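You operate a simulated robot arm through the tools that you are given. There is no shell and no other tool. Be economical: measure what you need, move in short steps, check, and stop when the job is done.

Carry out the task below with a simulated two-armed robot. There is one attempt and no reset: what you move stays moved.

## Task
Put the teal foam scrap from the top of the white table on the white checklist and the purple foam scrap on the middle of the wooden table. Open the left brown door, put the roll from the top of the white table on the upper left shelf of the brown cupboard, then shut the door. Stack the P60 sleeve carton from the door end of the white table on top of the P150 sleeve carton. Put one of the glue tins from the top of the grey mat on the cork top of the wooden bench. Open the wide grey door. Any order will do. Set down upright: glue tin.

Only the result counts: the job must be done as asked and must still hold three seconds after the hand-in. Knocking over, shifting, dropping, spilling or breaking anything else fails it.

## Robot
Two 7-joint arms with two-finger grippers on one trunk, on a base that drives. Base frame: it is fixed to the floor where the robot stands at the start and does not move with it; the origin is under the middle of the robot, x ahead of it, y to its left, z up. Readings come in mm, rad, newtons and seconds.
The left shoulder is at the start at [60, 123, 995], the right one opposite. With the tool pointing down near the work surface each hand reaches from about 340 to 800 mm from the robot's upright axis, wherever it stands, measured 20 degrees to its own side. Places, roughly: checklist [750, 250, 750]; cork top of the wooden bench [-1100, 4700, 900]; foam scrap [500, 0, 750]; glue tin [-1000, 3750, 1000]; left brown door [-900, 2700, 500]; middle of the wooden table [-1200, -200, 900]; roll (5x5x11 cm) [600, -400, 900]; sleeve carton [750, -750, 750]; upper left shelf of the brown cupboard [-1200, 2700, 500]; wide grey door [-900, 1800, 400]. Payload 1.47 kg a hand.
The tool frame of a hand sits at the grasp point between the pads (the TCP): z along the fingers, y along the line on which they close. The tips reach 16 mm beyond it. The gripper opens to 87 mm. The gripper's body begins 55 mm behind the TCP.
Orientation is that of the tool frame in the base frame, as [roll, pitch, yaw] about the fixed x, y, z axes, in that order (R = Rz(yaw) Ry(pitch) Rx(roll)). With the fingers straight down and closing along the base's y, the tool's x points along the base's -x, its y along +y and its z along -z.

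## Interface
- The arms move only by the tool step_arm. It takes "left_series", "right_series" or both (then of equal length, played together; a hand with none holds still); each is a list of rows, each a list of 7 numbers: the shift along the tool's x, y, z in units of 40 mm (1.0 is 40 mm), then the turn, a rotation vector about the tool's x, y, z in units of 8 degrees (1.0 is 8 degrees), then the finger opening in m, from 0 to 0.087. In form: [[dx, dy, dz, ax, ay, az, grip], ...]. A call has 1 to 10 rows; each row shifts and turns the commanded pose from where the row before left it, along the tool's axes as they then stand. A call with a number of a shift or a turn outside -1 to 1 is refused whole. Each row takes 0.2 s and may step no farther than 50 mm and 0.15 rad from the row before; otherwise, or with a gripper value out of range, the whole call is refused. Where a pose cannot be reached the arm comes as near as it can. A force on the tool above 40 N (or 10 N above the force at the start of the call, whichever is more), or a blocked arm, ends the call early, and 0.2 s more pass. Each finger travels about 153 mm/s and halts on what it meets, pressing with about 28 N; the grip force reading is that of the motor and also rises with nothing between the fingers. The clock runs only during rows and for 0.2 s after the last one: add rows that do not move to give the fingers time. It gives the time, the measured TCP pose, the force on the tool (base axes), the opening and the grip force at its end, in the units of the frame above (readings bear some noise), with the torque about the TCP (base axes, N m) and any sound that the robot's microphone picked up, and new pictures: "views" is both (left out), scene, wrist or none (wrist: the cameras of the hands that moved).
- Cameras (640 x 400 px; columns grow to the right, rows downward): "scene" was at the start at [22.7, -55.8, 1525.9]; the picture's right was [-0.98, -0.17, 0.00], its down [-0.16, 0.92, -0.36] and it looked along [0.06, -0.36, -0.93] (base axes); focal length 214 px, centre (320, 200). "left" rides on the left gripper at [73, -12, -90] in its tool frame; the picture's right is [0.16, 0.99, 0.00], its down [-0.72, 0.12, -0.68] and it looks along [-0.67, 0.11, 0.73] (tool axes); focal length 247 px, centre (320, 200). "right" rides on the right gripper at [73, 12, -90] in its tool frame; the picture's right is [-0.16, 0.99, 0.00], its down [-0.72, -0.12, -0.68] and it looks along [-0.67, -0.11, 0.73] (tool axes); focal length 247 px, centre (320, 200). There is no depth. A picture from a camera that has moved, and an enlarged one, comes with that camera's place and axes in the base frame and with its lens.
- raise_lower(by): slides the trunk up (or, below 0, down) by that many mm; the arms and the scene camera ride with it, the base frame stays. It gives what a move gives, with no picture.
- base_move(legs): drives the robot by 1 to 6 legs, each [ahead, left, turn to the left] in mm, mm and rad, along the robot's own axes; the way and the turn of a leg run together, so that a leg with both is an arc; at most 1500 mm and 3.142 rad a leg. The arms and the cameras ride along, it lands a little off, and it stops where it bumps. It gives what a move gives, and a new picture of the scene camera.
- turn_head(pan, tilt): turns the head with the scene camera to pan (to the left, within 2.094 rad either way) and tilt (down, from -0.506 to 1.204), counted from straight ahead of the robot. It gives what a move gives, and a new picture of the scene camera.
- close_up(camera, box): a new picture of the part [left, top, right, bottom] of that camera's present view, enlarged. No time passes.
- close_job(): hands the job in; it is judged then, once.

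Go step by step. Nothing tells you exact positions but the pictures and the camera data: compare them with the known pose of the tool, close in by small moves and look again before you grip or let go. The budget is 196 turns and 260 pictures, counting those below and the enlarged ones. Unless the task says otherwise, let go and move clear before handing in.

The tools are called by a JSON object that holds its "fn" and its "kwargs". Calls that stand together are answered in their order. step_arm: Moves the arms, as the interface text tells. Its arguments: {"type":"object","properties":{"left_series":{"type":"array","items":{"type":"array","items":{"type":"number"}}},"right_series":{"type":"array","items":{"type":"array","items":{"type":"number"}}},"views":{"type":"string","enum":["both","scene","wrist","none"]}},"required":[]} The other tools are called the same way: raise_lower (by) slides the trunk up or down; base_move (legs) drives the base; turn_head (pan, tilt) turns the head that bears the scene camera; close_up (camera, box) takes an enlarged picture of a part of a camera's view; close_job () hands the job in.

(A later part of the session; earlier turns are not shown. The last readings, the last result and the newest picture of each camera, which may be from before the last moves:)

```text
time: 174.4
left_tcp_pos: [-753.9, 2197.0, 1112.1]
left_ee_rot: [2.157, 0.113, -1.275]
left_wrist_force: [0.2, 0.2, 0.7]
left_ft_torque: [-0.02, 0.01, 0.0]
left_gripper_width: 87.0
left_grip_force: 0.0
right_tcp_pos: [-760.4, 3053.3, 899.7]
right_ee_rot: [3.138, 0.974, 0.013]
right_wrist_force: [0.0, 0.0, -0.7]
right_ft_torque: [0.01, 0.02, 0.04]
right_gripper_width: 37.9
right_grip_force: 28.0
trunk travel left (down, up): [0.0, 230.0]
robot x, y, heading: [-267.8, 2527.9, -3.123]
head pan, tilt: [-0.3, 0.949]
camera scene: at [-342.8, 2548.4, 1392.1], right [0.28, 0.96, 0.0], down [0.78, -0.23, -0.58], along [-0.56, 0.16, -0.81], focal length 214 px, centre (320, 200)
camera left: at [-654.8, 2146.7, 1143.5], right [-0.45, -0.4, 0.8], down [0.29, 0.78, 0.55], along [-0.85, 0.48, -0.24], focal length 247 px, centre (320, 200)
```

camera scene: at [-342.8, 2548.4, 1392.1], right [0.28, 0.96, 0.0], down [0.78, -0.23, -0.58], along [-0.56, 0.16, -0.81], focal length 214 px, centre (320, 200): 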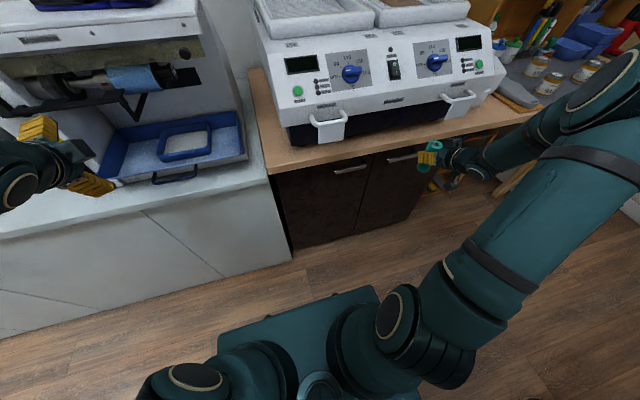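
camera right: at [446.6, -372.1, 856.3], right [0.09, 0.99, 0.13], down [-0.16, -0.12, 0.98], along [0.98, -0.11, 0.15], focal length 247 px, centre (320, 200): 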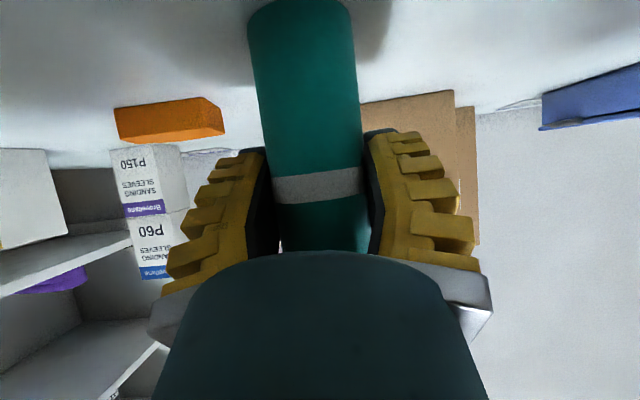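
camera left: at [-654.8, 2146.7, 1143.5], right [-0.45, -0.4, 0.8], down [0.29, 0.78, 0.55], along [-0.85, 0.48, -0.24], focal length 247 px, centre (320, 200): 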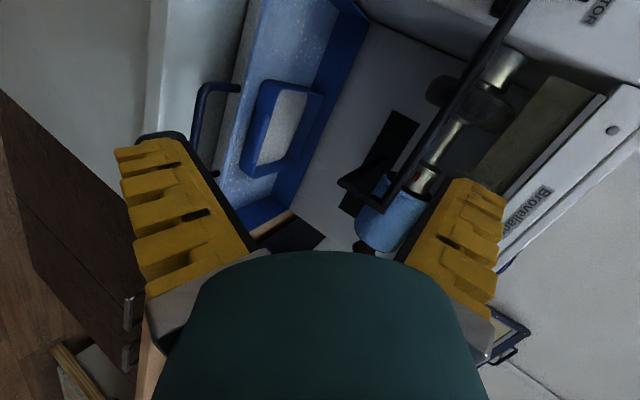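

Unfolded, and the head is free. The left wrist is wound up, so I unwind it step by step to a natural posture before gripping the handle.

{"fn": "step_arm", "kwargs": {"left_series": [[0, 0, -0.8, 1, 0, 0, 0.087], [0, 0, -0.8, 1, 0, 0, 0.087], [0, 0, 0, 1, 0, 0, 0.087], [0, 0, 0, 1, 0, 0, 0.087], [0, 0, 0, 1, 0, 0, 0.087], [0, 0, 0, 1, 0, 0, 0.087], [0, 0, 0, 1, 0, 0, 0.087], [0, 0, 0, 0, 0, 1, 0.087], [0, 0, 0, 0, 0, 1, 0.087], [0, 0, 0, 0, 0, 1, 0.087]], "views": "none"}}

{"fn": "step_arm", "kwargs": {"left_series": [[0, 0, 0, 0, 0, 1, 0.087], [0, 0, 0, 0, 0, 1, 0.087], [0, 0, 0, 0, 0, 1, 0.087], [0, 0, 0, 0, 0, 1, 0.087], [0, 0, 0, 0, 0, 1, 0.087], [0, 0, 0, 0, 0, 1, 0.087], [0, 0, 0, 0, 0, 1, 0.087], [0, 0, 0, 0, 0, 1, 0.087], [0, 0, 0, 0, 0, 1, 0.087], [0, 0, 0, 0, 0, 1, 0.087]], "views": "scene"}}

```text
time: 176.6
left_tcp_pos: [-750.7, 2148.9, 1068.6]
left_ee_rot: [3.088, 0.102, -1.695]
left_wrist_force: [0.3, 0.3, 0.4]
left_ft_torque: [-0.02, -0.02, -0.01]
left_gripper_width: 86.9
left_grip_force: 0.0
left hand out of reach, approached as far as the arm can: row 1, 2, 3
right_tcp_pos: [-762.4, 3051.6, 900.5]
right_ee_rot: [3.139, 0.975, 0.015]
right_wrist_force: [-0.3, -0.4, -0.1]
right_ft_torque: [0.01, 0.01, -0.02]
right_gripper_width: 37.8
right_grip_force: 27.8
trunk travel left (down, up): [0.0, 230.0]
robot x, y, heading: [-263.9, 2528.3, -3.124]
head pan, tilt: [-0.3, 0.949]
```

```text
time: 178.8
left_tcp_pos: [-752.2, 2148.2, 1067.9]
left_ee_rot: [3.035, -0.033, -3.088]
left_wrist_force: [0.7, 0.3, 0.5]
left_ft_torque: [0.03, -0.04, -0.03]
left_gripper_width: 87.2
left_grip_force: 0.1
right_tcp_pos: [-760.7, 3052.7, 900.8]
right_ee_rot: [3.139, 0.976, 0.016]
right_wrist_force: [0.3, 0.2, -0.2]
right_ft_torque: [-0.03, -0.04, 0.01]
right_gripper_width: 37.7
right_grip_force: 28.1
trunk travel left (down, up): [0.0, 230.0]
robot x, y, heading: [-268.2, 2527.4, -3.125]
head pan, tilt: [-0.3, 0.949]
camera scene: at [-342.6, 2547.6, 1392.1], right [0.28, 0.96, 0.0], down [0.78, -0.23, -0.58], along [-0.56, 0.16, -0.81], focal length 214 px, centre (320, 200)
```

scene: 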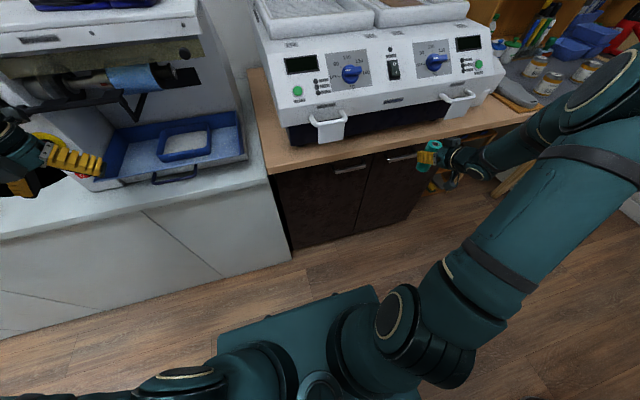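

{"fn": "step_arm", "kwargs": {"left_series": [[0, 0, 0, 0, 0, 1, 0.087], [0, 0, 0, 0, 0, 1, 0.087], [0, 0, 0, 0, 0, 1, 0.087], [0, 0, 0, 0, 0, 1, 0.087], [0, 0, 0, 0, 0, 1, 0.087], [0, 0, 0, 0, 0, 1, 0.087], [0, 0, 0, 0, 0, 1, 0.087], [0, 0, 0, 0, 0, 1, 0.087], [0, 0, 0, 0, 0, 1, 0.087], [0, 0, 0, 0, 0, 1, 0.087]], "views": "none"}}

{"fn": "base_move", "kwargs": {"legs": [[-110, -270, 0]]}}

```text
time: 181.0
left_tcp_pos: [-751.5, 2148.0, 1068.2]
left_ee_rot: [-3.126, -0.112, 1.796]
left_wrist_force: [-0.6, 0.0, -1.1]
left_ft_torque: [-0.02, 0.0, 0.02]
left_gripper_width: 86.9
left_grip_force: 0.0
right_tcp_pos: [-761.0, 3052.0, 900.5]
right_ee_rot: [3.14, 0.976, 0.016]
right_wrist_force: [-0.7, -0.4, 0.0]
right_ft_torque: [-0.01, -0.03, -0.02]
right_gripper_width: 37.9
right_grip_force: 28.0
trunk travel left (down, up): [0.0, 230.0]
robot x, y, heading: [-266.5, 2528.4, -3.127]
head pan, tilt: [-0.3, 0.949]
```

```text
time: 184.0
left_tcp_pos: [-649.8, 2430.0, 1068.5]
left_ee_rot: [-3.125, -0.113, 1.796]
left_wrist_force: [0.5, 0.5, 0.0]
left_ft_torque: [0.0, -0.01, -0.01]
left_gripper_width: 87.2
left_grip_force: 0.1
right_tcp_pos: [-657.1, 3332.3, 900.0]
right_ee_rot: [3.14, 0.976, 0.011]
right_wrist_force: [0.2, 0.3, -1.2]
right_ft_torque: [0.05, -0.02, -0.02]
right_gripper_width: 38.0
right_grip_force: 28.3
trunk travel left (down, up): [0.0, 230.0]
robot x, y, heading: [-161.1, 2808.8, -3.13]
head pan, tilt: [-0.3, 0.949]
camera scene: at [-239.6, 2827.4, 1392.1], right [0.28, 0.96, 0.0], down [0.78, -0.23, -0.58], along [-0.56, 0.16, -0.81], focal length 214 px, centre (320, 200)
```

scene: 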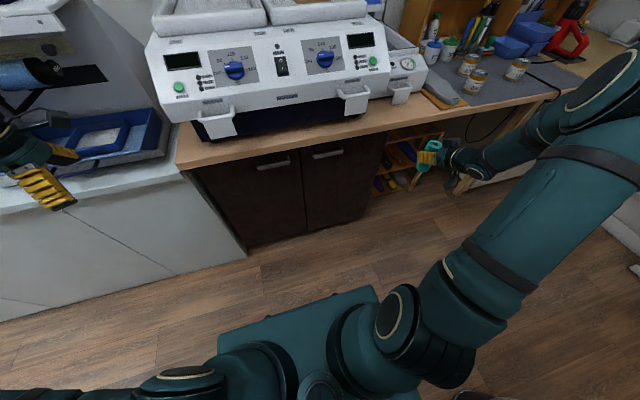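

Clear view: the left brown door with its bar handle, and the glue tins beyond. I zoom to measure the handle.

{"fn": "close_up", "kwargs": {"camera": "scene", "box": [170, 130, 394, 270]}}

{"fn": "close_up", "kwargs": {"camera": "scene", "box": [380, 0, 620, 150]}}

```text
2.86 times, centred on (282, 200) of scene
camera zoom: at [-239.6, 2827.4, 1392.1], right [0.28, 0.96, 0.0], down [0.78, -0.23, -0.58], along [-0.56, 0.16, -0.81], focal length 613 px, centre (429, 200)
```

zoom: 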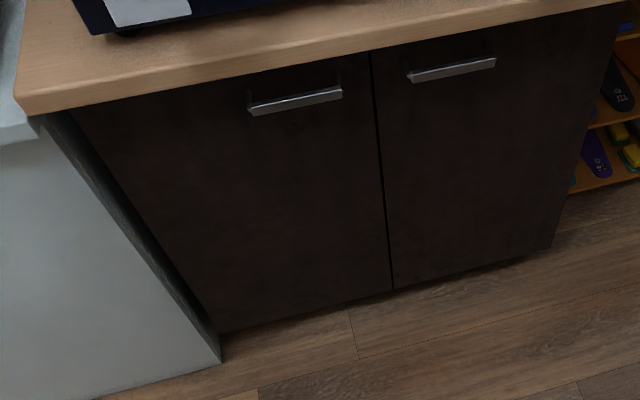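

```text
2.67 times, centred on (500, 75) of scene
camera zoom: at [-239.6, 2827.4, 1392.1], right [0.28, 0.96, 0.0], down [0.78, -0.23, -0.58], along [-0.56, 0.16, -0.81], focal length 572 px, centre (-160, 533)
```

zoom: 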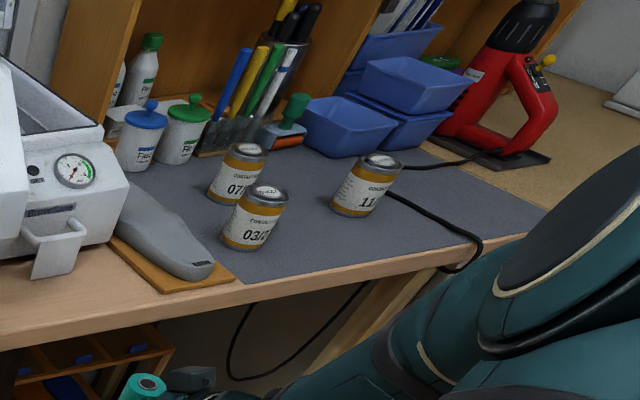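

Handle at about x -900, y 2753–2885, z 760. I turn the left hand horizontal (closing vertically).

{"fn": "step_arm", "kwargs": {"left_series": [[0, 0, 0, 0, 0, 0.8, 0.087], [0, 0, 0, 0, 0, 0.8, 0.087], [0, 0, 0.4, 1, 0, 0, 0.087], [0, 0, 0.4, 1, 0, 0, 0.087], [0, 0, 0.4, 1, 0, 0, 0.087], [0, 0, 0.4, 1, 0, 0, 0.087], [0, 0, 0, 1, 0, 0, 0.087], [0, 0, 0, 1, 0, 0, 0.087], [0, 0, 0, 1, 0, 0, 0.087], [0, 0, 0, 1, 0, 0, 0.087]], "views": "scene"}}

```text
time: 186.2
left_tcp_pos: [-664.8, 2435.0, 1008.1]
left_ee_rot: [-1.983, -0.109, 1.57]
left_wrist_force: [-0.1, 0.0, 0.1]
left_ft_torque: [0.01, 0.02, 0.0]
left_gripper_width: 86.8
left_grip_force: 0.0
right_tcp_pos: [-656.7, 3331.1, 901.1]
right_ee_rot: [3.14, 0.976, 0.013]
right_wrist_force: [0.3, -0.6, 0.1]
right_ft_torque: [0.05, -0.01, -0.01]
right_gripper_width: 37.8
right_grip_force: 28.0
trunk travel left (down, up): [0.0, 230.0]
robot x, y, heading: [-165.5, 2805.0, -3.124]
head pan, tilt: [-0.3, 0.949]
camera scene: at [-239.7, 2826.6, 1392.1], right [0.28, 0.96, 0.0], down [0.78, -0.23, -0.58], along [-0.56, 0.16, -0.81], focal length 214 px, centre (320, 200)
```

scene: 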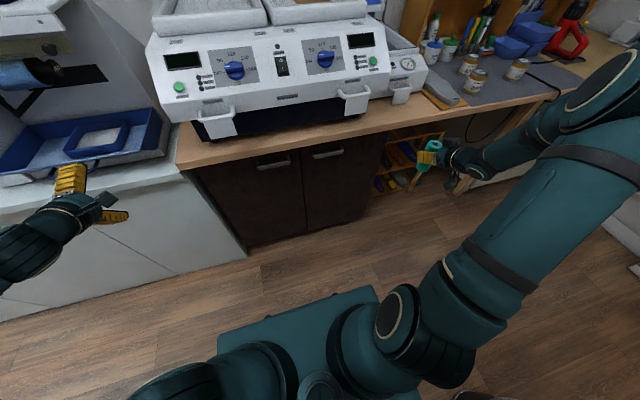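

{"fn": "step_arm", "kwargs": {"left_series": [[0, 0, 0, 1, 0, 0.26, 0.087], [0, 0, 0, 1, 0, 0.26, 0.087], [0, 0, 0, 0.95, 0, 0.26, 0.087], [0.9, 0.6, 0, 0, 0, 0, 0.087], [0.9, 0.6, 0, 0, 0, 0, 0.087], [0.9, 0.6, 0, 0, 0, 0, 0.087], [0.9, 0.6, 0, 0, 0, 0, 0.087], [0.9, 0.6, 0, 0, 0, 0, 0.087], [0.9, 0.6, 0, 0, 0, 0, 0.087], [0.9, 0.6, 0, 0, 0, 0, 0.087]], "views": "none"}}

{"fn": "step_arm", "kwargs": {"left_series": [[0.9, 0.6, 0.4, 0, 0, 0, 0.087], [0.9, 0.6, 0.4, 0, 0, 0, 0.087], [0.7, 0.5, 0.6, 0, 0, 0, 0.087], [0, 0, 0.6, 0, 0, 0, 0.087], [0, 0, 0.6, 0, 0, 0, 0.087], [0, 0, 0, 0, 0, 0, 0.087]], "views": "both"}}

```text
time: 188.4
left_tcp_pos: [-661.1, 2689.6, 838.0]
left_ee_rot: [-1.571, 0.001, 1.55]
left_wrist_force: [0.4, 0.2, 1.1]
left_ft_torque: [0.0, 0.0, -0.01]
left_gripper_width: 86.8
left_grip_force: 0.0
left hand out of reach, approached as far as the arm can: row 6
right_tcp_pos: [-656.5, 3332.7, 900.4]
right_ee_rot: [3.137, 0.973, 0.012]
right_wrist_force: [1.3, 0.9, -1.1]
right_ft_torque: [0.0, 0.02, 0.0]
right_gripper_width: 37.9
right_grip_force: 28.3
trunk travel left (down, up): [0.0, 230.0]
robot x, y, heading: [-165.4, 2809.1, -3.121]
head pan, tilt: [-0.3, 0.949]
```

```text
time: 189.8
left_tcp_pos: [-749.6, 2681.2, 811.0]
left_ee_rot: [-1.571, -0.003, 1.548]
left_wrist_force: [0.0, 0.5, -1.1]
left_ft_torque: [0.0, 0.03, 0.05]
left_gripper_width: 87.0
left_grip_force: 0.1
left hand out of reach, approached as far as the arm can: row 1, 2, 3, 4, 5
right_tcp_pos: [-657.3, 3332.8, 899.6]
right_ee_rot: [3.14, 0.977, 0.013]
right_wrist_force: [0.9, -0.5, -0.9]
right_ft_torque: [0.02, 0.04, 0.01]
right_gripper_width: 37.7
right_grip_force: 27.9
trunk travel left (down, up): [0.0, 230.0]
robot x, y, heading: [-160.6, 2809.1, -3.125]
head pan, tilt: [-0.3, 0.949]
camera scene: at [-239.7, 2827.2, 1392.1], right [0.28, 0.96, 0.0], down [0.78, -0.23, -0.58], along [-0.56, 0.16, -0.81], focal length 214 px, centre (320, 200)
camera left: at [-659.3, 2751.6, 823.0], right [0.0, 0.16, -0.99], down [0.66, -0.74, -0.12], along [-0.75, -0.65, -0.11], focal length 247 px, centre (320, 200)
```

scene: 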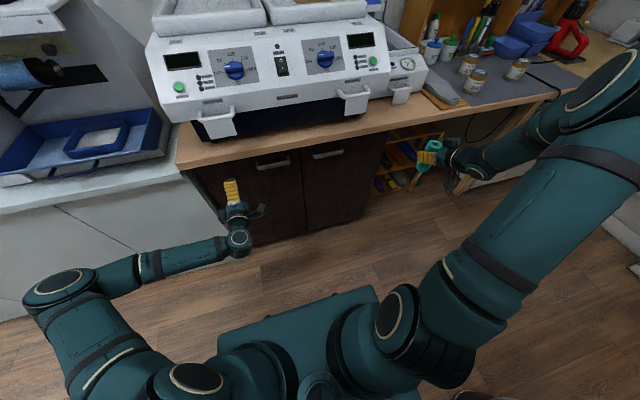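
left: 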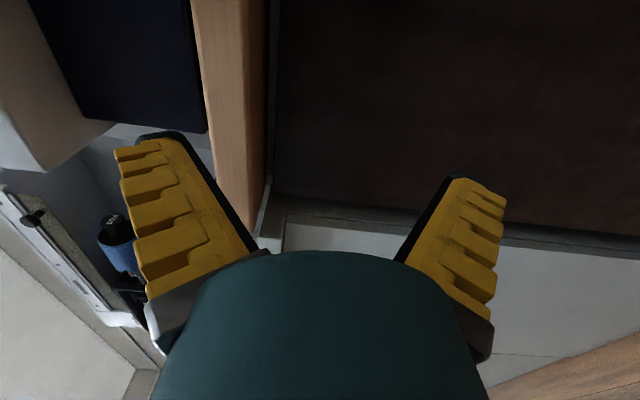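

The arm is at a joint limit sideways, so I shift the base right by 140 and then go down and forward.

{"fn": "base_move", "kwargs": {"legs": [[0, -145, 0]]}}

{"fn": "step_arm", "kwargs": {"left_series": [[0, 0.6, 0.3, 0, 0, 0, 0.087], [0, 0.6, 0.3, 0, 0, 0, 0.087], [0, 0, 0.5, 0, 0, 0, 0.087], [0, 0, 0.5, 0, 0, 0, 0.087], [0, 0, 0, 0, 0, 0, 0.087]], "views": "both"}}

```text
time: 191.7
left_tcp_pos: [-752.3, 2826.5, 811.4]
left_ee_rot: [-1.572, -0.001, 1.549]
left_wrist_force: [0.2, 0.1, 0.7]
left_ft_torque: [0.01, 0.02, 0.02]
left_gripper_width: 87.0
left_grip_force: 0.0
right_tcp_pos: [-658.5, 3477.2, 900.2]
right_ee_rot: [3.139, 0.976, 0.015]
right_wrist_force: [0.1, 0.1, -1.1]
right_ft_torque: [0.0, -0.04, 0.03]
right_gripper_width: 38.0
right_grip_force: 28.2
trunk travel left (down, up): [0.0, 230.0]
robot x, y, heading: [-165.0, 2955.0, -3.128]
head pan, tilt: [-0.3, 0.949]
camera scene: at [-241.8, 2972.4, 1392.1], right [0.28, 0.96, 0.0], down [0.78, -0.23, -0.58], along [-0.56, 0.16, -0.81], focal length 214 px, centre (320, 200)
```

scene: 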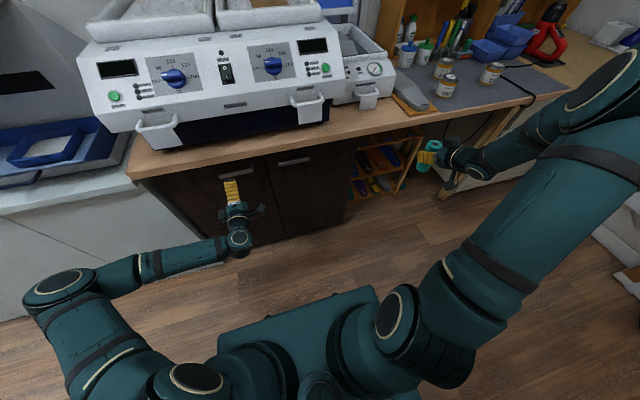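

```text
time: 192.9
left_tcp_pos: [-802.7, 2792.6, 781.6]
left_ee_rot: [-1.57, -0.002, 1.547]
left_wrist_force: [0.6, -0.8, 0.3]
left_ft_torque: [0.02, -0.02, 0.01]
left_gripper_width: 86.8
left_grip_force: 0.1
left hand out of reach, approached as far as the arm can: row 1, 2, 3, 4
right_tcp_pos: [-660.5, 3476.8, 900.3]
right_ee_rot: [3.139, 0.975, 0.016]
right_wrist_force: [0.2, -0.4, -0.1]
right_ft_torque: [0.03, 0.02, 0.01]
right_gripper_width: 37.8
right_grip_force: 28.1
trunk travel left (down, up): [0.0, 230.0]
robot x, y, heading: [-166.3, 2949.1, -3.127]
head pan, tilt: [-0.3, 0.949]
camera scene: at [-241.8, 2972.0, 1392.1], right [0.28, 0.96, 0.0], down [0.78, -0.23, -0.58], along [-0.56, 0.16, -0.81], focal length 214 px, centre (320, 200)
camera left: at [-711.5, 2863.2, 792.6], right [0.0, 0.16, -0.99], down [0.66, -0.74, -0.12], along [-0.75, -0.66, -0.11], focal length 247 px, centre (320, 200)
```

scene: 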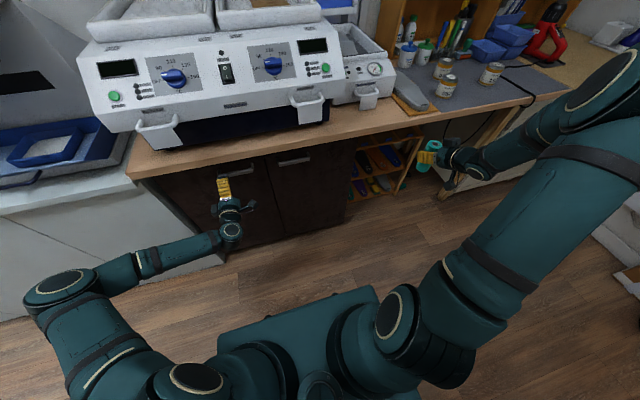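
left: 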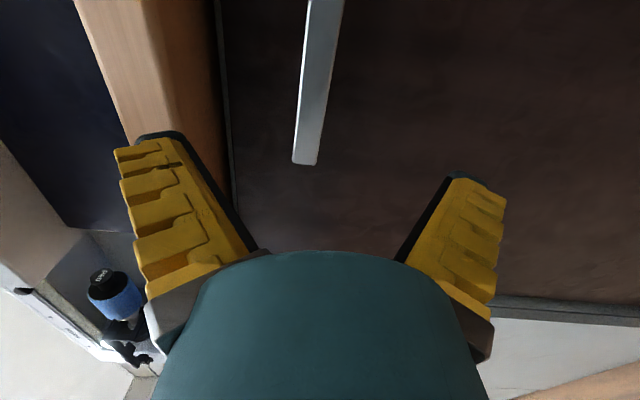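

The bar shows at z≈786, x≈-875, right between the open fingers. I drive 70 mm ahead so the fingers straddle it.

{"fn": "base_move", "kwargs": {"legs": [[68, 0, 0]]}}

{"fn": "close_up", "kwargs": {"camera": "left", "box": [0, 0, 640, 400]}}

```text
time: 193.9
left_tcp_pos: [-869.5, 2791.0, 781.5]
left_ee_rot: [-1.572, -0.003, 1.547]
left_wrist_force: [0.0, -0.1, 0.2]
left_ft_torque: [-0.01, 0.04, 0.02]
left_gripper_width: 86.8
left_grip_force: 0.0
right_tcp_pos: [-726.2, 3476.3, 899.9]
right_ee_rot: [3.14, 0.975, 0.012]
right_wrist_force: [0.2, -0.7, -0.7]
right_ft_torque: [0.03, 0.01, 0.03]
right_gripper_width: 37.9
right_grip_force: 28.0
trunk travel left (down, up): [0.0, 230.0]
robot x, y, heading: [-232.6, 2950.8, -3.129]
head pan, tilt: [-0.3, 0.949]
camera scene: at [-309.5, 2971.1, 1392.0], right [0.28, 0.96, 0.0], down [0.78, -0.23, -0.58], along [-0.56, 0.16, -0.81], focal length 214 px, centre (320, 200)
```

scene: 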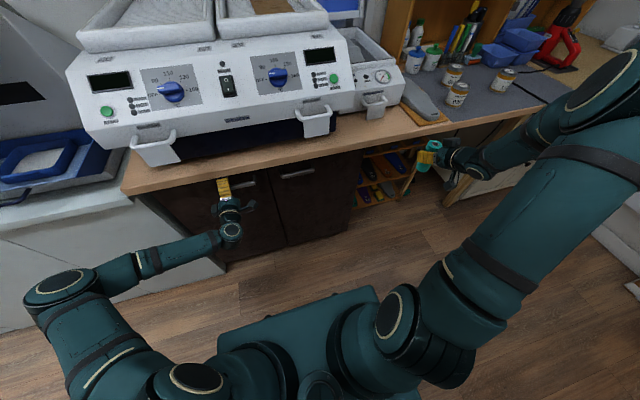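

```text
1.00 times, centred on (320, 200) of left (not enlarged: the box is as wide or as high as the picture)
camera zoom: at [-778.4, 2862.4, 792.1], right [0.01, 0.16, -0.99], down [0.66, -0.74, -0.12], along [-0.75, -0.65, -0.11], focal length 247 px, centre (320, 200)
```

zoom: 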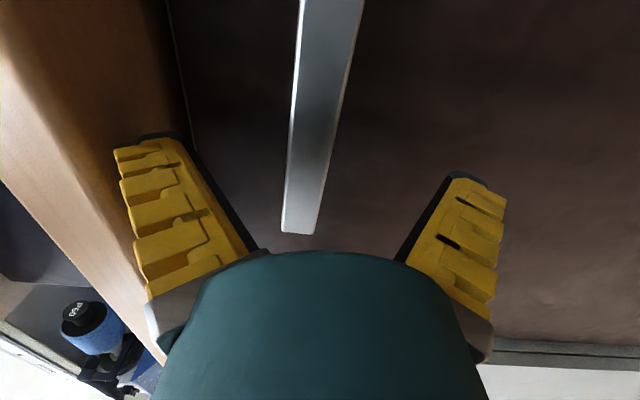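

The bar lies at the TCP. I close on it.

{"fn": "step_arm", "kwargs": {"left_series": [[0, -0.1, 0, 0, 0, 0, 0.06], [0, 0, 0, 0, 0, 0, 0.03], [0, 0, 0, 0, 0, 0, 0.0], [0, 0, 0, 0, 0, 0, 0.0]], "views": "wrist"}}

```text
time: 194.9
left_tcp_pos: [-868.7, 2792.8, 787.4]
left_ee_rot: [-1.567, 0.0, 1.548]
left_wrist_force: [-1.3, -1.0, 13.0]
left_ft_torque: [0.02, 0.06, 0.05]
left_gripper_width: 6.7
left_grip_force: 29.6
right_tcp_pos: [-724.9, 3475.9, 900.6]
right_ee_rot: [3.14, 0.974, 0.014]
right_wrist_force: [0.1, 0.5, -1.1]
right_ft_torque: [0.0, -0.01, -0.01]
right_gripper_width: 37.7
right_grip_force: 28.1
trunk travel left (down, up): [0.0, 230.0]
robot x, y, heading: [-230.8, 2949.5, -3.125]
head pan, tilt: [-0.3, 0.949]
camera left: at [-777.9, 2862.4, 798.9], right [0.0, 0.16, -0.99], down [0.66, -0.74, -0.12], along [-0.75, -0.66, -0.11], focal length 247 px, centre (320, 200)
```

left: 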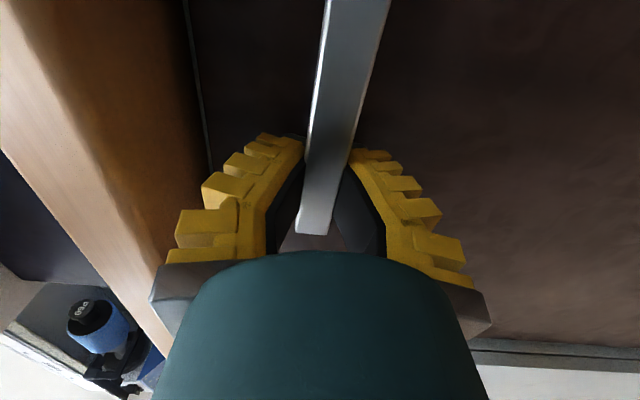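

The bar is held. I pull the door along its arc with the arm, first 15°.

{"fn": "step_arm", "kwargs": {"left_series": [[-0.12, 0, -0.57, 0, 0, 0, 0], [-0.2, 0, -0.57, 0, 0, 0, 0], [-0.3, 0, -0.56, 0, 0, 0, 0], [0, 0, 0, 0, 0, 0, 0]], "views": "scene"}}

```text
time: 195.9
left_tcp_pos: [-800.1, 2768.3, 786.0]
left_ee_rot: [-1.572, -0.001, 1.55]
left_wrist_force: [1.4, 4.8, 6.3]
left_ft_torque: [-0.15, -0.07, -0.1]
left_gripper_width: 0.0
left_grip_force: 28.9
right_tcp_pos: [-726.2, 3476.7, 899.8]
right_ee_rot: [3.137, 0.977, 0.011]
right_wrist_force: [0.3, -0.4, -0.6]
right_ft_torque: [0.05, 0.02, -0.01]
right_gripper_width: 38.0
right_grip_force: 27.9
trunk travel left (down, up): [0.0, 230.0]
robot x, y, heading: [-237.1, 2949.7, -3.128]
head pan, tilt: [-0.3, 0.949]
camera scene: at [-307.9, 2971.8, 1392.1], right [0.28, 0.96, 0.0], down [0.78, -0.23, -0.58], along [-0.56, 0.16, -0.81], focal length 214 px, centre (320, 200)
```

scene: 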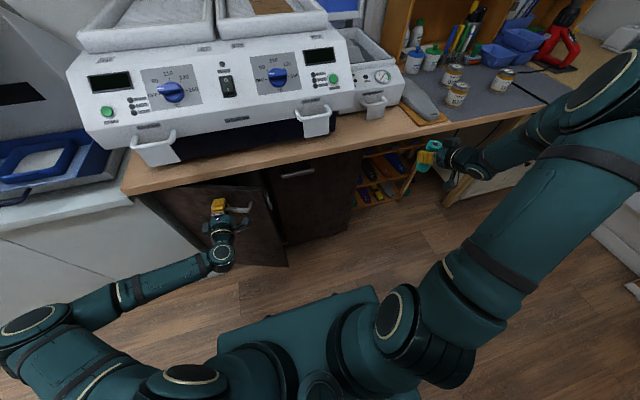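

The door opened about 20° before the grip slipped off. I look with the wrist camera to re-grip the bar.

{"fn": "close_up", "kwargs": {"camera": "left", "box": [0, 0, 640, 400]}}

{"fn": "close_up", "kwargs": {"camera": "scene", "box": [120, 150, 376, 310]}}

```text
1.00 times, centred on (320, 200) of left (not enlarged: the box is as wide or as high as the picture)
camera zoom: at [-710.0, 2837.6, 798.0], right [0.0, 0.16, -0.99], down [0.66, -0.74, -0.12], along [-0.75, -0.65, -0.11], focal length 247 px, centre (320, 200)
```

zoom: 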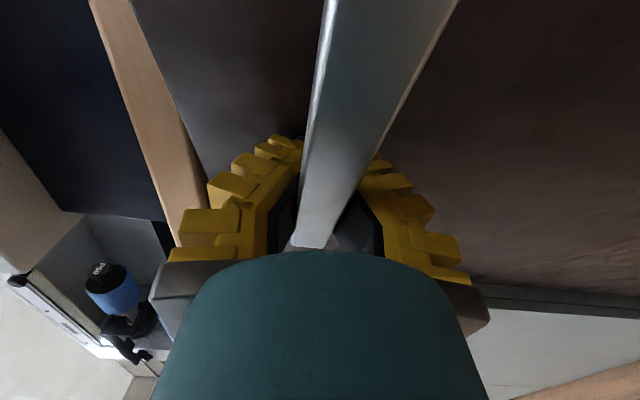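

```text
2.50 times, centred on (248, 230) of scene
camera zoom: at [-307.9, 2971.8, 1392.1], right [0.28, 0.96, 0.0], down [0.78, -0.23, -0.58], along [-0.56, 0.16, -0.81], focal length 536 px, centre (500, 125)
```

zoom: 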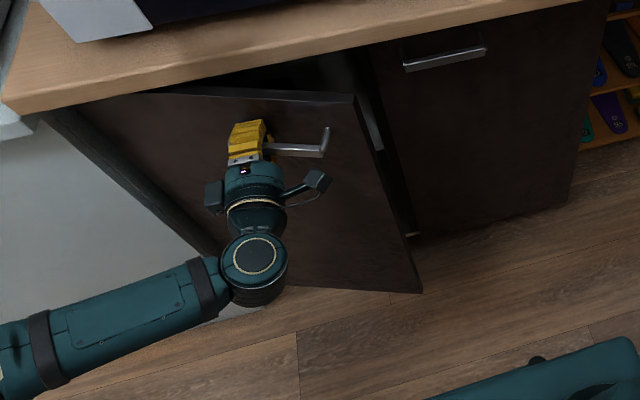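

The bar is still clasped and the door is about 20° open. I continue along the arc, turning the hand with the door.

{"fn": "step_arm", "kwargs": {"left_series": [[-0.25, 0, -0.56, 0, 0.62, 0, 0], [-0.28, 0, -0.54, 0, 0.62, 0, 0], [-0.31, 0, -0.53, 0, 0.62, 0, 0], [-0.28, 0, -0.56, 0, 0.62, 0, 0], [-0.28, 0, -0.55, 0, 0.62, 0, 0], [-0.28, 0, -0.52, 0, 0.62, 0, 0], [0, 0, 0, 0, 0, 0, 0]], "views": "both"}}

```text
time: 197.5
left_tcp_pos: [-691.3, 2670.1, 787.3]
left_ee_rot: [-1.57, 0.0, 1.029]
left_wrist_force: [3.1, 2.1, 10.6]
left_ft_torque: [-0.17, 0.12, 0.06]
left_gripper_width: 6.0
left_grip_force: 28.7
right_tcp_pos: [-725.8, 3477.0, 900.2]
right_ee_rot: [3.139, 0.975, 0.013]
right_wrist_force: [0.3, 0.5, -0.7]
right_ft_torque: [0.05, 0.02, 0.0]
right_gripper_width: 37.9
right_grip_force: 27.7
trunk travel left (down, up): [0.0, 230.0]
robot x, y, heading: [-234.1, 2952.1, -3.124]
head pan, tilt: [-0.3, 0.949]
camera scene: at [-307.3, 2971.7, 1392.2], right [0.28, 0.96, 0.0], down [0.78, -0.23, -0.58], along [-0.56, 0.16, -0.81], focal length 214 px, centre (320, 200)
camera left: at [-578.1, 2686.3, 797.7], right [0.08, 0.14, -0.99], down [0.21, -0.97, -0.12], along [-0.97, -0.2, -0.11], focal length 247 px, centre (320, 200)
```

scene: 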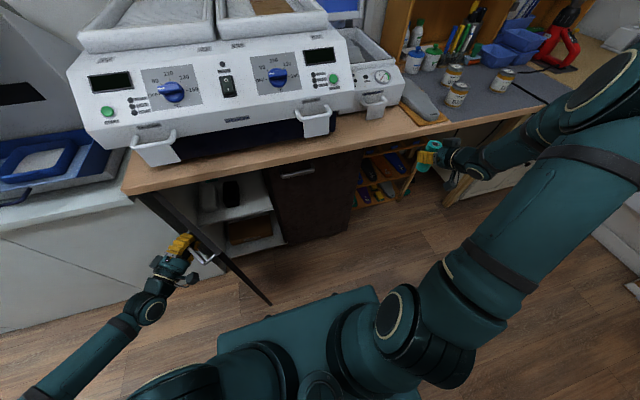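
left: 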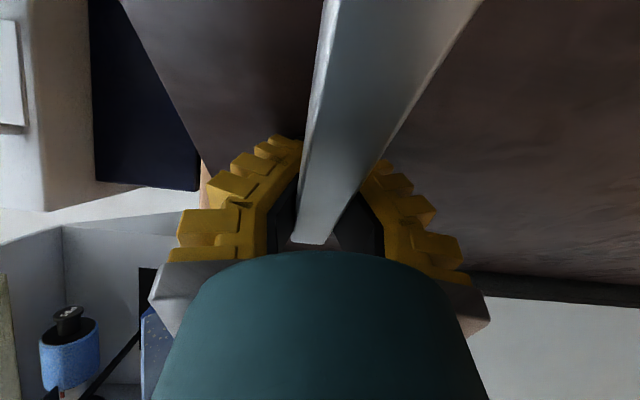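

The door is about half open (interior: two white shelves). I release the bar and retreat, back the base to make swing room, and then push the door from inside.

{"fn": "step_arm", "kwargs": {"left_series": [[0, 0, 0, 0, 0, 0, 0.05], [0, 0, 0, 0, 0, 0, 0.06], [0, 0, -0.7, 0, 0, 0, 0.06], [0, 0, -0.7, 0, 0, 0, 0.06], [0, 0, -0.7, 0, -0.6, 0, 0.06], [0, 0, 0, 0, -0.6, 0, 0.04], [0, 0, 0, 0, -0.6, 0, 0.0], [0, 0, 0, 0, -0.6, 0, 0.0], [0, 0, 0, 0, -0.6, 0, 0.0]], "views": "none"}}

{"fn": "base_move", "kwargs": {"legs": [[-75, 0, 0], [0, -190, 0]]}}

```text
time: 199.5
left_tcp_pos: [-619.9, 2628.3, 784.7]
left_ee_rot: [-1.573, -0.003, 1.447]
left_wrist_force: [-0.1, -0.6, -0.1]
left_ft_torque: [-0.03, -0.04, -0.01]
left_gripper_width: 0.2
left_grip_force: 27.8
right_tcp_pos: [-726.3, 3476.4, 900.9]
right_ee_rot: [3.139, 0.976, 0.014]
right_wrist_force: [-0.5, -0.2, 0.6]
right_ft_torque: [-0.04, 0.03, -0.02]
right_gripper_width: 37.8
right_grip_force: 28.4
trunk travel left (down, up): [0.0, 230.0]
robot x, y, heading: [-230.0, 2948.1, -3.127]
head pan, tilt: [-0.3, 0.949]
```

```text
time: 202.3
left_tcp_pos: [-547.6, 2807.4, 785.0]
left_ee_rot: [-1.571, -0.002, 1.446]
left_wrist_force: [0.2, -0.3, 0.2]
left_ft_torque: [0.02, -0.01, -0.02]
left_gripper_width: 0.1
left_grip_force: 28.7
right_tcp_pos: [-653.7, 3655.2, 900.2]
right_ee_rot: [3.138, 0.976, 0.014]
right_wrist_force: [0.8, -0.6, -0.2]
right_ft_torque: [0.0, -0.04, -0.02]
right_gripper_width: 37.7
right_grip_force: 27.6
trunk travel left (down, up): [0.0, 230.0]
robot x, y, heading: [-157.8, 3129.3, -3.127]
head pan, tilt: [-0.3, 0.949]
stopped in leg 2: the robot was blocked; the commanded pose is now the measured one
camera scene: at [-235.8, 3150.3, 1392.1], right [0.28, 0.96, 0.0], down [0.78, -0.23, -0.58], along [-0.56, 0.16, -0.81], focal length 214 px, centre (320, 200)
```

scene: 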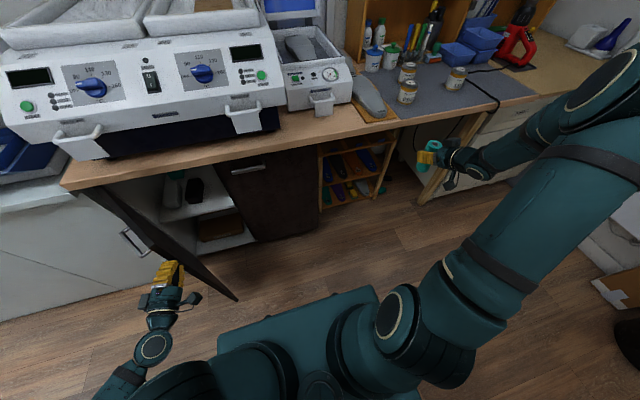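

The base bumped something on the right; I look back-right to check (the waste bin is around there).

{"fn": "turn_head", "kwargs": {"pan": -2.0, "tilt": 1.0}}

```text
time: 204.1
left_tcp_pos: [-547.2, 2806.4, 785.7]
left_ee_rot: [-1.572, -0.002, 1.446]
left_wrist_force: [-0.2, 0.6, -0.2]
left_ft_torque: [0.02, -0.01, 0.02]
left_gripper_width: 0.1
left_grip_force: 27.5
right_tcp_pos: [-653.9, 3654.9, 899.2]
right_ee_rot: [3.137, 0.975, 0.015]
right_wrist_force: [0.4, 0.0, -0.7]
right_ft_torque: [0.0, 0.0, -0.02]
right_gripper_width: 37.6
right_grip_force: 28.4
trunk travel left (down, up): [0.0, 230.0]
robot x, y, heading: [-160.7, 3133.0, -3.125]
head pan, tilt: [-2.0, 1.0]
camera scene: at [-138.0, 3194.0, 1388.5], right [0.92, -0.4, 0.0], down [-0.34, -0.77, -0.54], along [0.22, 0.49, -0.84], focal length 214 px, centre (320, 200)
```

scene: 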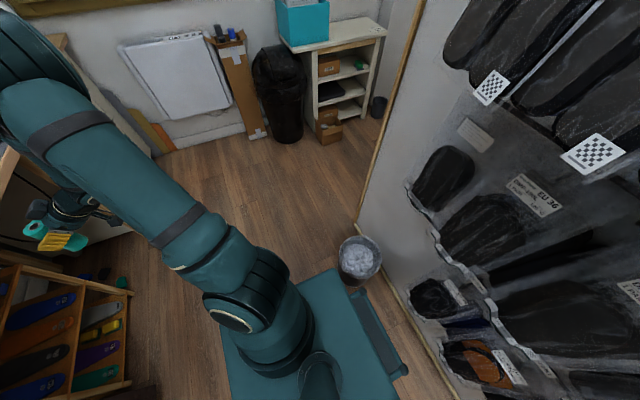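

The rear corner just touches the waste bin, which stands where it was. I move off it, then reach inside the half-open door.

{"fn": "base_move", "kwargs": {"legs": [[35, 25, 0]]}}

{"fn": "turn_head", "kwargs": {"pan": 0.3, "tilt": 1.0}}

```text
time: 205.0
left_tcp_pos: [-573.0, 2791.0, 785.2]
left_ee_rot: [-1.573, -0.004, 1.437]
left_wrist_force: [-0.3, 0.9, -0.3]
left_ft_torque: [0.02, 0.0, 0.0]
left_gripper_width: 0.0
left_grip_force: 28.4
right_tcp_pos: [-681.6, 3634.6, 899.5]
right_ee_rot: [3.135, 0.975, 0.013]
right_wrist_force: [0.5, 0.1, -0.7]
right_ft_torque: [0.01, 0.01, -0.01]
right_gripper_width: 38.0
right_grip_force: 28.1
trunk travel left (down, up): [0.0, 230.0]
robot x, y, heading: [-185.3, 3110.5, -3.129]
head pan, tilt: [-2.0, 1.0]
stopped in leg 1: the force on the tool passed its limit at 58 N (the readings are from after the stop); the commanded pose is now the measured one
camera scene: at [-164.7, 3174.0, 1388.5], right [0.92, -0.4, 0.0], down [-0.34, -0.77, -0.54], along [0.22, 0.49, -0.84], focal length 214 px, centre (320, 200)
```

scene: 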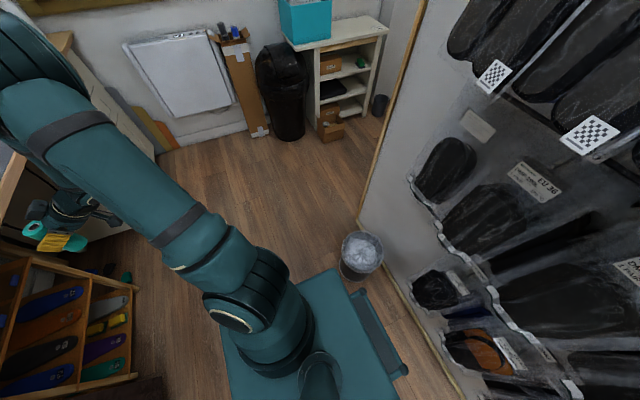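

```text
time: 207.2
left_tcp_pos: [-572.6, 2791.5, 786.0]
left_ee_rot: [-1.574, -0.005, 1.437]
left_wrist_force: [-0.3, 0.1, -0.2]
left_ft_torque: [0.02, 0.01, -0.01]
left_gripper_width: 0.0
left_grip_force: 28.0
right_tcp_pos: [-681.7, 3633.9, 899.3]
right_ee_rot: [3.139, 0.976, 0.016]
right_wrist_force: [-0.7, -1.2, -0.4]
right_ft_torque: [0.01, 0.02, 0.0]
right_gripper_width: 37.9
right_grip_force: 28.0
trunk travel left (down, up): [0.0, 230.0]
robot x, y, heading: [-188.0, 3111.2, -3.127]
head pan, tilt: [0.3, 1.0]
camera scene: at [-259.2, 3088.4, 1388.5], right [-0.31, 0.95, 0.0], down [0.8, 0.26, -0.54], along [-0.51, -0.17, -0.84], focal length 214 px, centre (320, 200)
```

scene: 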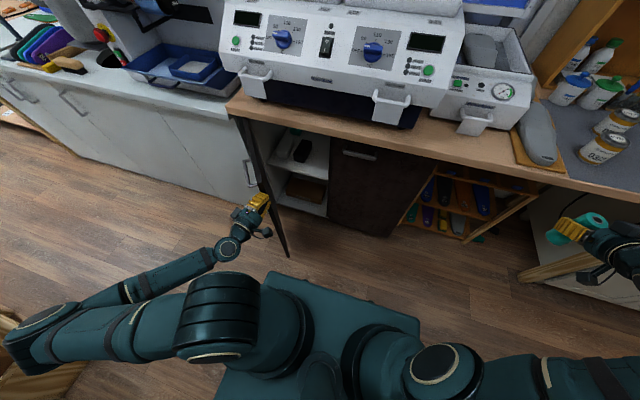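

The hand is exactly at the door's free edge. I retreat, step right, and reach in behind the edge.

{"fn": "step_arm", "kwargs": {"left_series": [[0, 0, -0.7, 0, 0, 0, 0], [0.8, 0, 0, 0, 0, 0, 0], [0.8, 0, 0, 0, 0, 0, 0], [0.8, 0, 0, 0, 0, 0, 0], [0.2, 0, 0.9, 0, 0, 0, 0], [0, 0, 0.9, 0, 0, 0, 0], [0, 0, 0.9, 0, 0, 0, 0], [0, 0, 0.6, 0, 0, 0, 0], [0, 0, 0, 0, 0, 0, 0]], "views": "both"}}

```text
time: 209.2
left_tcp_pos: [-671.7, 2900.2, 765.6]
left_ee_rot: [-1.574, -0.004, 1.437]
left_wrist_force: [-0.4, -0.7, -0.7]
left_ft_torque: [0.02, -0.01, 0.03]
left_gripper_width: 0.1
left_grip_force: 27.7
left hand out of reach, approached as far as the arm can: row 3, 4
right_tcp_pos: [-680.1, 3635.5, 900.8]
right_ee_rot: [3.139, 0.974, 0.014]
right_wrist_force: [-0.8, 0.0, -0.3]
right_ft_torque: [-0.01, 0.01, 0.01]
right_gripper_width: 38.0
right_grip_force: 27.9
trunk travel left (down, up): [0.0, 230.0]
robot x, y, heading: [-186.9, 3114.4, -3.134]
head pan, tilt: [0.3, 1.0]
camera scene: at [-259.1, 3088.3, 1388.5], right [-0.31, 0.95, 0.0], down [0.8, 0.26, -0.54], along [-0.51, -0.17, -0.84], focal length 214 px, centre (320, 200)
camera left: at [-573.5, 2959.7, 776.6], right [0.02, 0.16, -0.99], down [0.58, -0.81, -0.12], along [-0.82, -0.57, -0.11], focal length 247 px, centre (320, 200)
```

scene: 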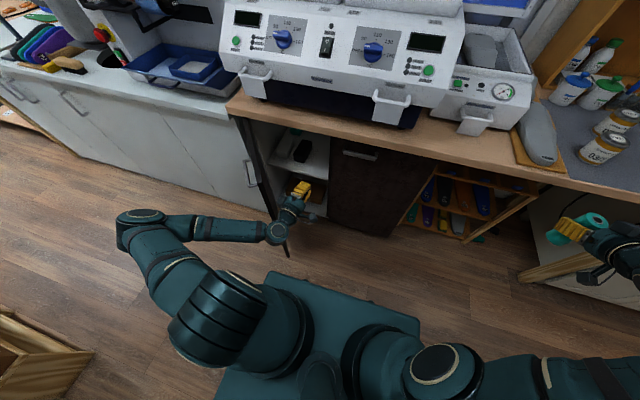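
left: 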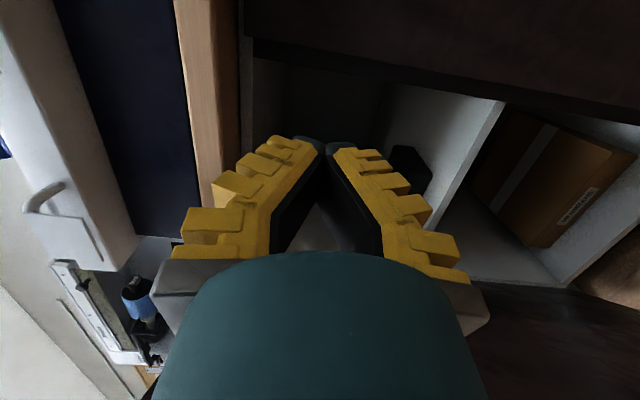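

The hand is inside. I push the door further open toward the left.

{"fn": "step_arm", "kwargs": {"left_series": [[-0.9, 0, 0, 0, 0, 0, 0], [-0.9, 0, 0, 0, 0, 0, 0], [-0.9, 0, 0, 0, 0, 0, 0], [-0.9, 0, 0, 0, 0, 0, 0], [-0.9, 0, 0, 0, 0, 0, 0], [-0.9, 0, 0, 0, 0, 0, 0], [-0.9, 0, 0, 0, 0, 0, 0], [0, 0, 0, 0, 0, 0, 0]], "views": "scene"}}

```text
time: 210.9
left_tcp_pos: [-705.0, 2648.4, 760.9]
left_ee_rot: [-1.574, -0.004, 1.436]
left_wrist_force: [-0.4, 0.3, -0.3]
left_ft_torque: [0.0, -0.01, 0.02]
left_gripper_width: 0.3
left_grip_force: 27.9
right_tcp_pos: [-680.9, 3633.9, 901.7]
right_ee_rot: [3.139, 0.974, 0.014]
right_wrist_force: [0.0, -0.1, -1.0]
right_ft_torque: [0.0, 0.0, 0.01]
right_gripper_width: 38.1
right_grip_force: 27.5
trunk travel left (down, up): [0.0, 230.0]
robot x, y, heading: [-185.9, 3113.1, -3.13]
head pan, tilt: [0.3, 1.0]
camera scene: at [-259.1, 3088.4, 1388.5], right [-0.31, 0.95, 0.0], down [0.8, 0.26, -0.54], along [-0.51, -0.17, -0.84], focal length 214 px, centre (320, 200)
```

scene: 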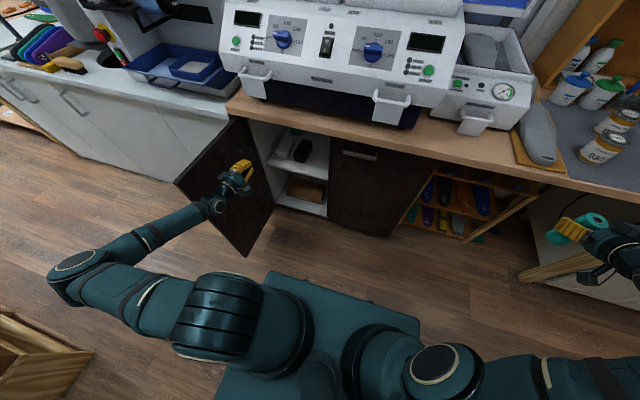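

The door is now fully open. I zoom into the cupboard interior.

{"fn": "close_up", "kwargs": {"camera": "scene", "box": [230, 100, 350, 220]}}

```text
3.33 times, centred on (290, 160) of scene
camera zoom: at [-259.1, 3088.4, 1388.5], right [-0.31, 0.95, 0.0], down [0.8, 0.26, -0.54], along [-0.51, -0.17, -0.84], focal length 715 px, centre (420, 333)
```

zoom: 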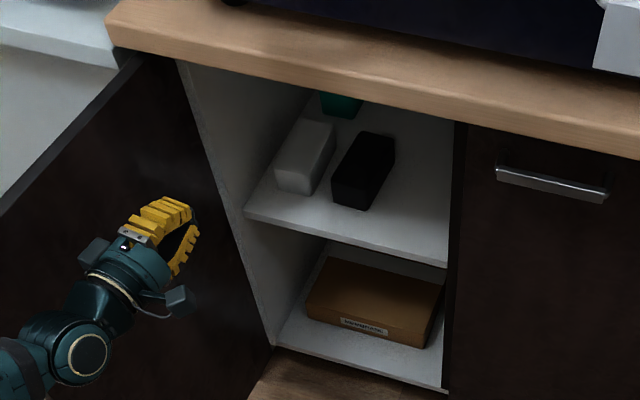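

The upper shelf (z≈497) has a free spot on its right front, about (-1040, 2835). First I fold the left arm out of the way: back, up and tool-down.

{"fn": "step_arm", "kwargs": {"left_series": [[0, 0, -0.9, 0, 0, 0, 0], [0, 0, -0.9, 0, 0, 0, 0], [0, 0, -0.9, -1, 0, 0, 0], [0, 0, -0.9, -1, 0, 0, 0], [0, 0, -0.9, -1, 0, 0, 0], [0, 0, -0.8, -1, 0, 0, 0], [0, 0, -0.8, -1, 0, 0, 0], [0, 0, -0.8, -1, 0, 0, 0], [0, 0, -0.8, -1, 0, 0, 0], [0, 0, -0.8, -1, 0, 0, 0]], "views": "none"}}

{"fn": "step_arm", "kwargs": {"left_series": [[0, 0.5, -0.5, -1, 0, 0, 0], [0, 0.5, -0.5, -1, 0, 0, 0], [0, 0.8, 0, -1, 0, 0, 0], [0, 0.8, 0, 0, 0, 0, 0], [0, 0, 0, 0, 0, 0, 0]], "views": "scene"}}

```text
time: 213.2
left_tcp_pos: [-411.2, 2610.0, 878.8]
left_ee_rot: [-2.695, -0.003, 1.433]
left_wrist_force: [0.1, -0.2, -0.4]
left_ft_torque: [0.0, -0.01, 0.0]
left_gripper_width: 0.0
left_grip_force: 28.1
right_tcp_pos: [-681.0, 3636.0, 898.1]
right_ee_rot: [3.136, 0.975, 0.015]
right_wrist_force: [0.2, 0.8, -0.5]
right_ft_torque: [0.0, -0.01, 0.03]
right_gripper_width: 37.8
right_grip_force: 28.0
trunk travel left (down, up): [0.0, 230.0]
robot x, y, heading: [-184.5, 3113.4, -3.128]
head pan, tilt: [0.3, 1.0]
```

```text
time: 214.3
left_tcp_pos: [-296.2, 2593.0, 893.7]
left_ee_rot: [-3.11, -0.004, 1.434]
left_wrist_force: [-0.9, 0.0, 0.6]
left_ft_torque: [-0.03, 0.03, 0.0]
left_gripper_width: 0.1
left_grip_force: 27.2
right_tcp_pos: [-681.0, 3634.2, 899.9]
right_ee_rot: [3.139, 0.975, 0.014]
right_wrist_force: [-0.5, -0.1, -0.3]
right_ft_torque: [-0.01, -0.03, -0.02]
right_gripper_width: 37.9
right_grip_force: 27.8
trunk travel left (down, up): [0.0, 230.0]
robot x, y, heading: [-186.5, 3110.1, -3.127]
head pan, tilt: [0.3, 1.0]
camera scene: at [-259.3, 3088.5, 1388.5], right [-0.31, 0.95, 0.0], down [0.8, 0.26, -0.54], along [-0.51, -0.17, -0.84], focal length 214 px, centre (320, 200)
```

scene: 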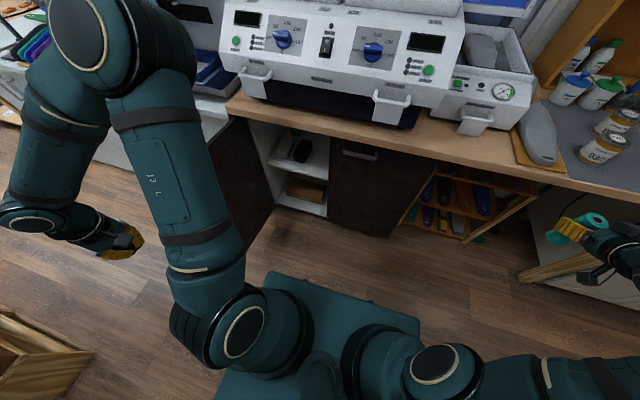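

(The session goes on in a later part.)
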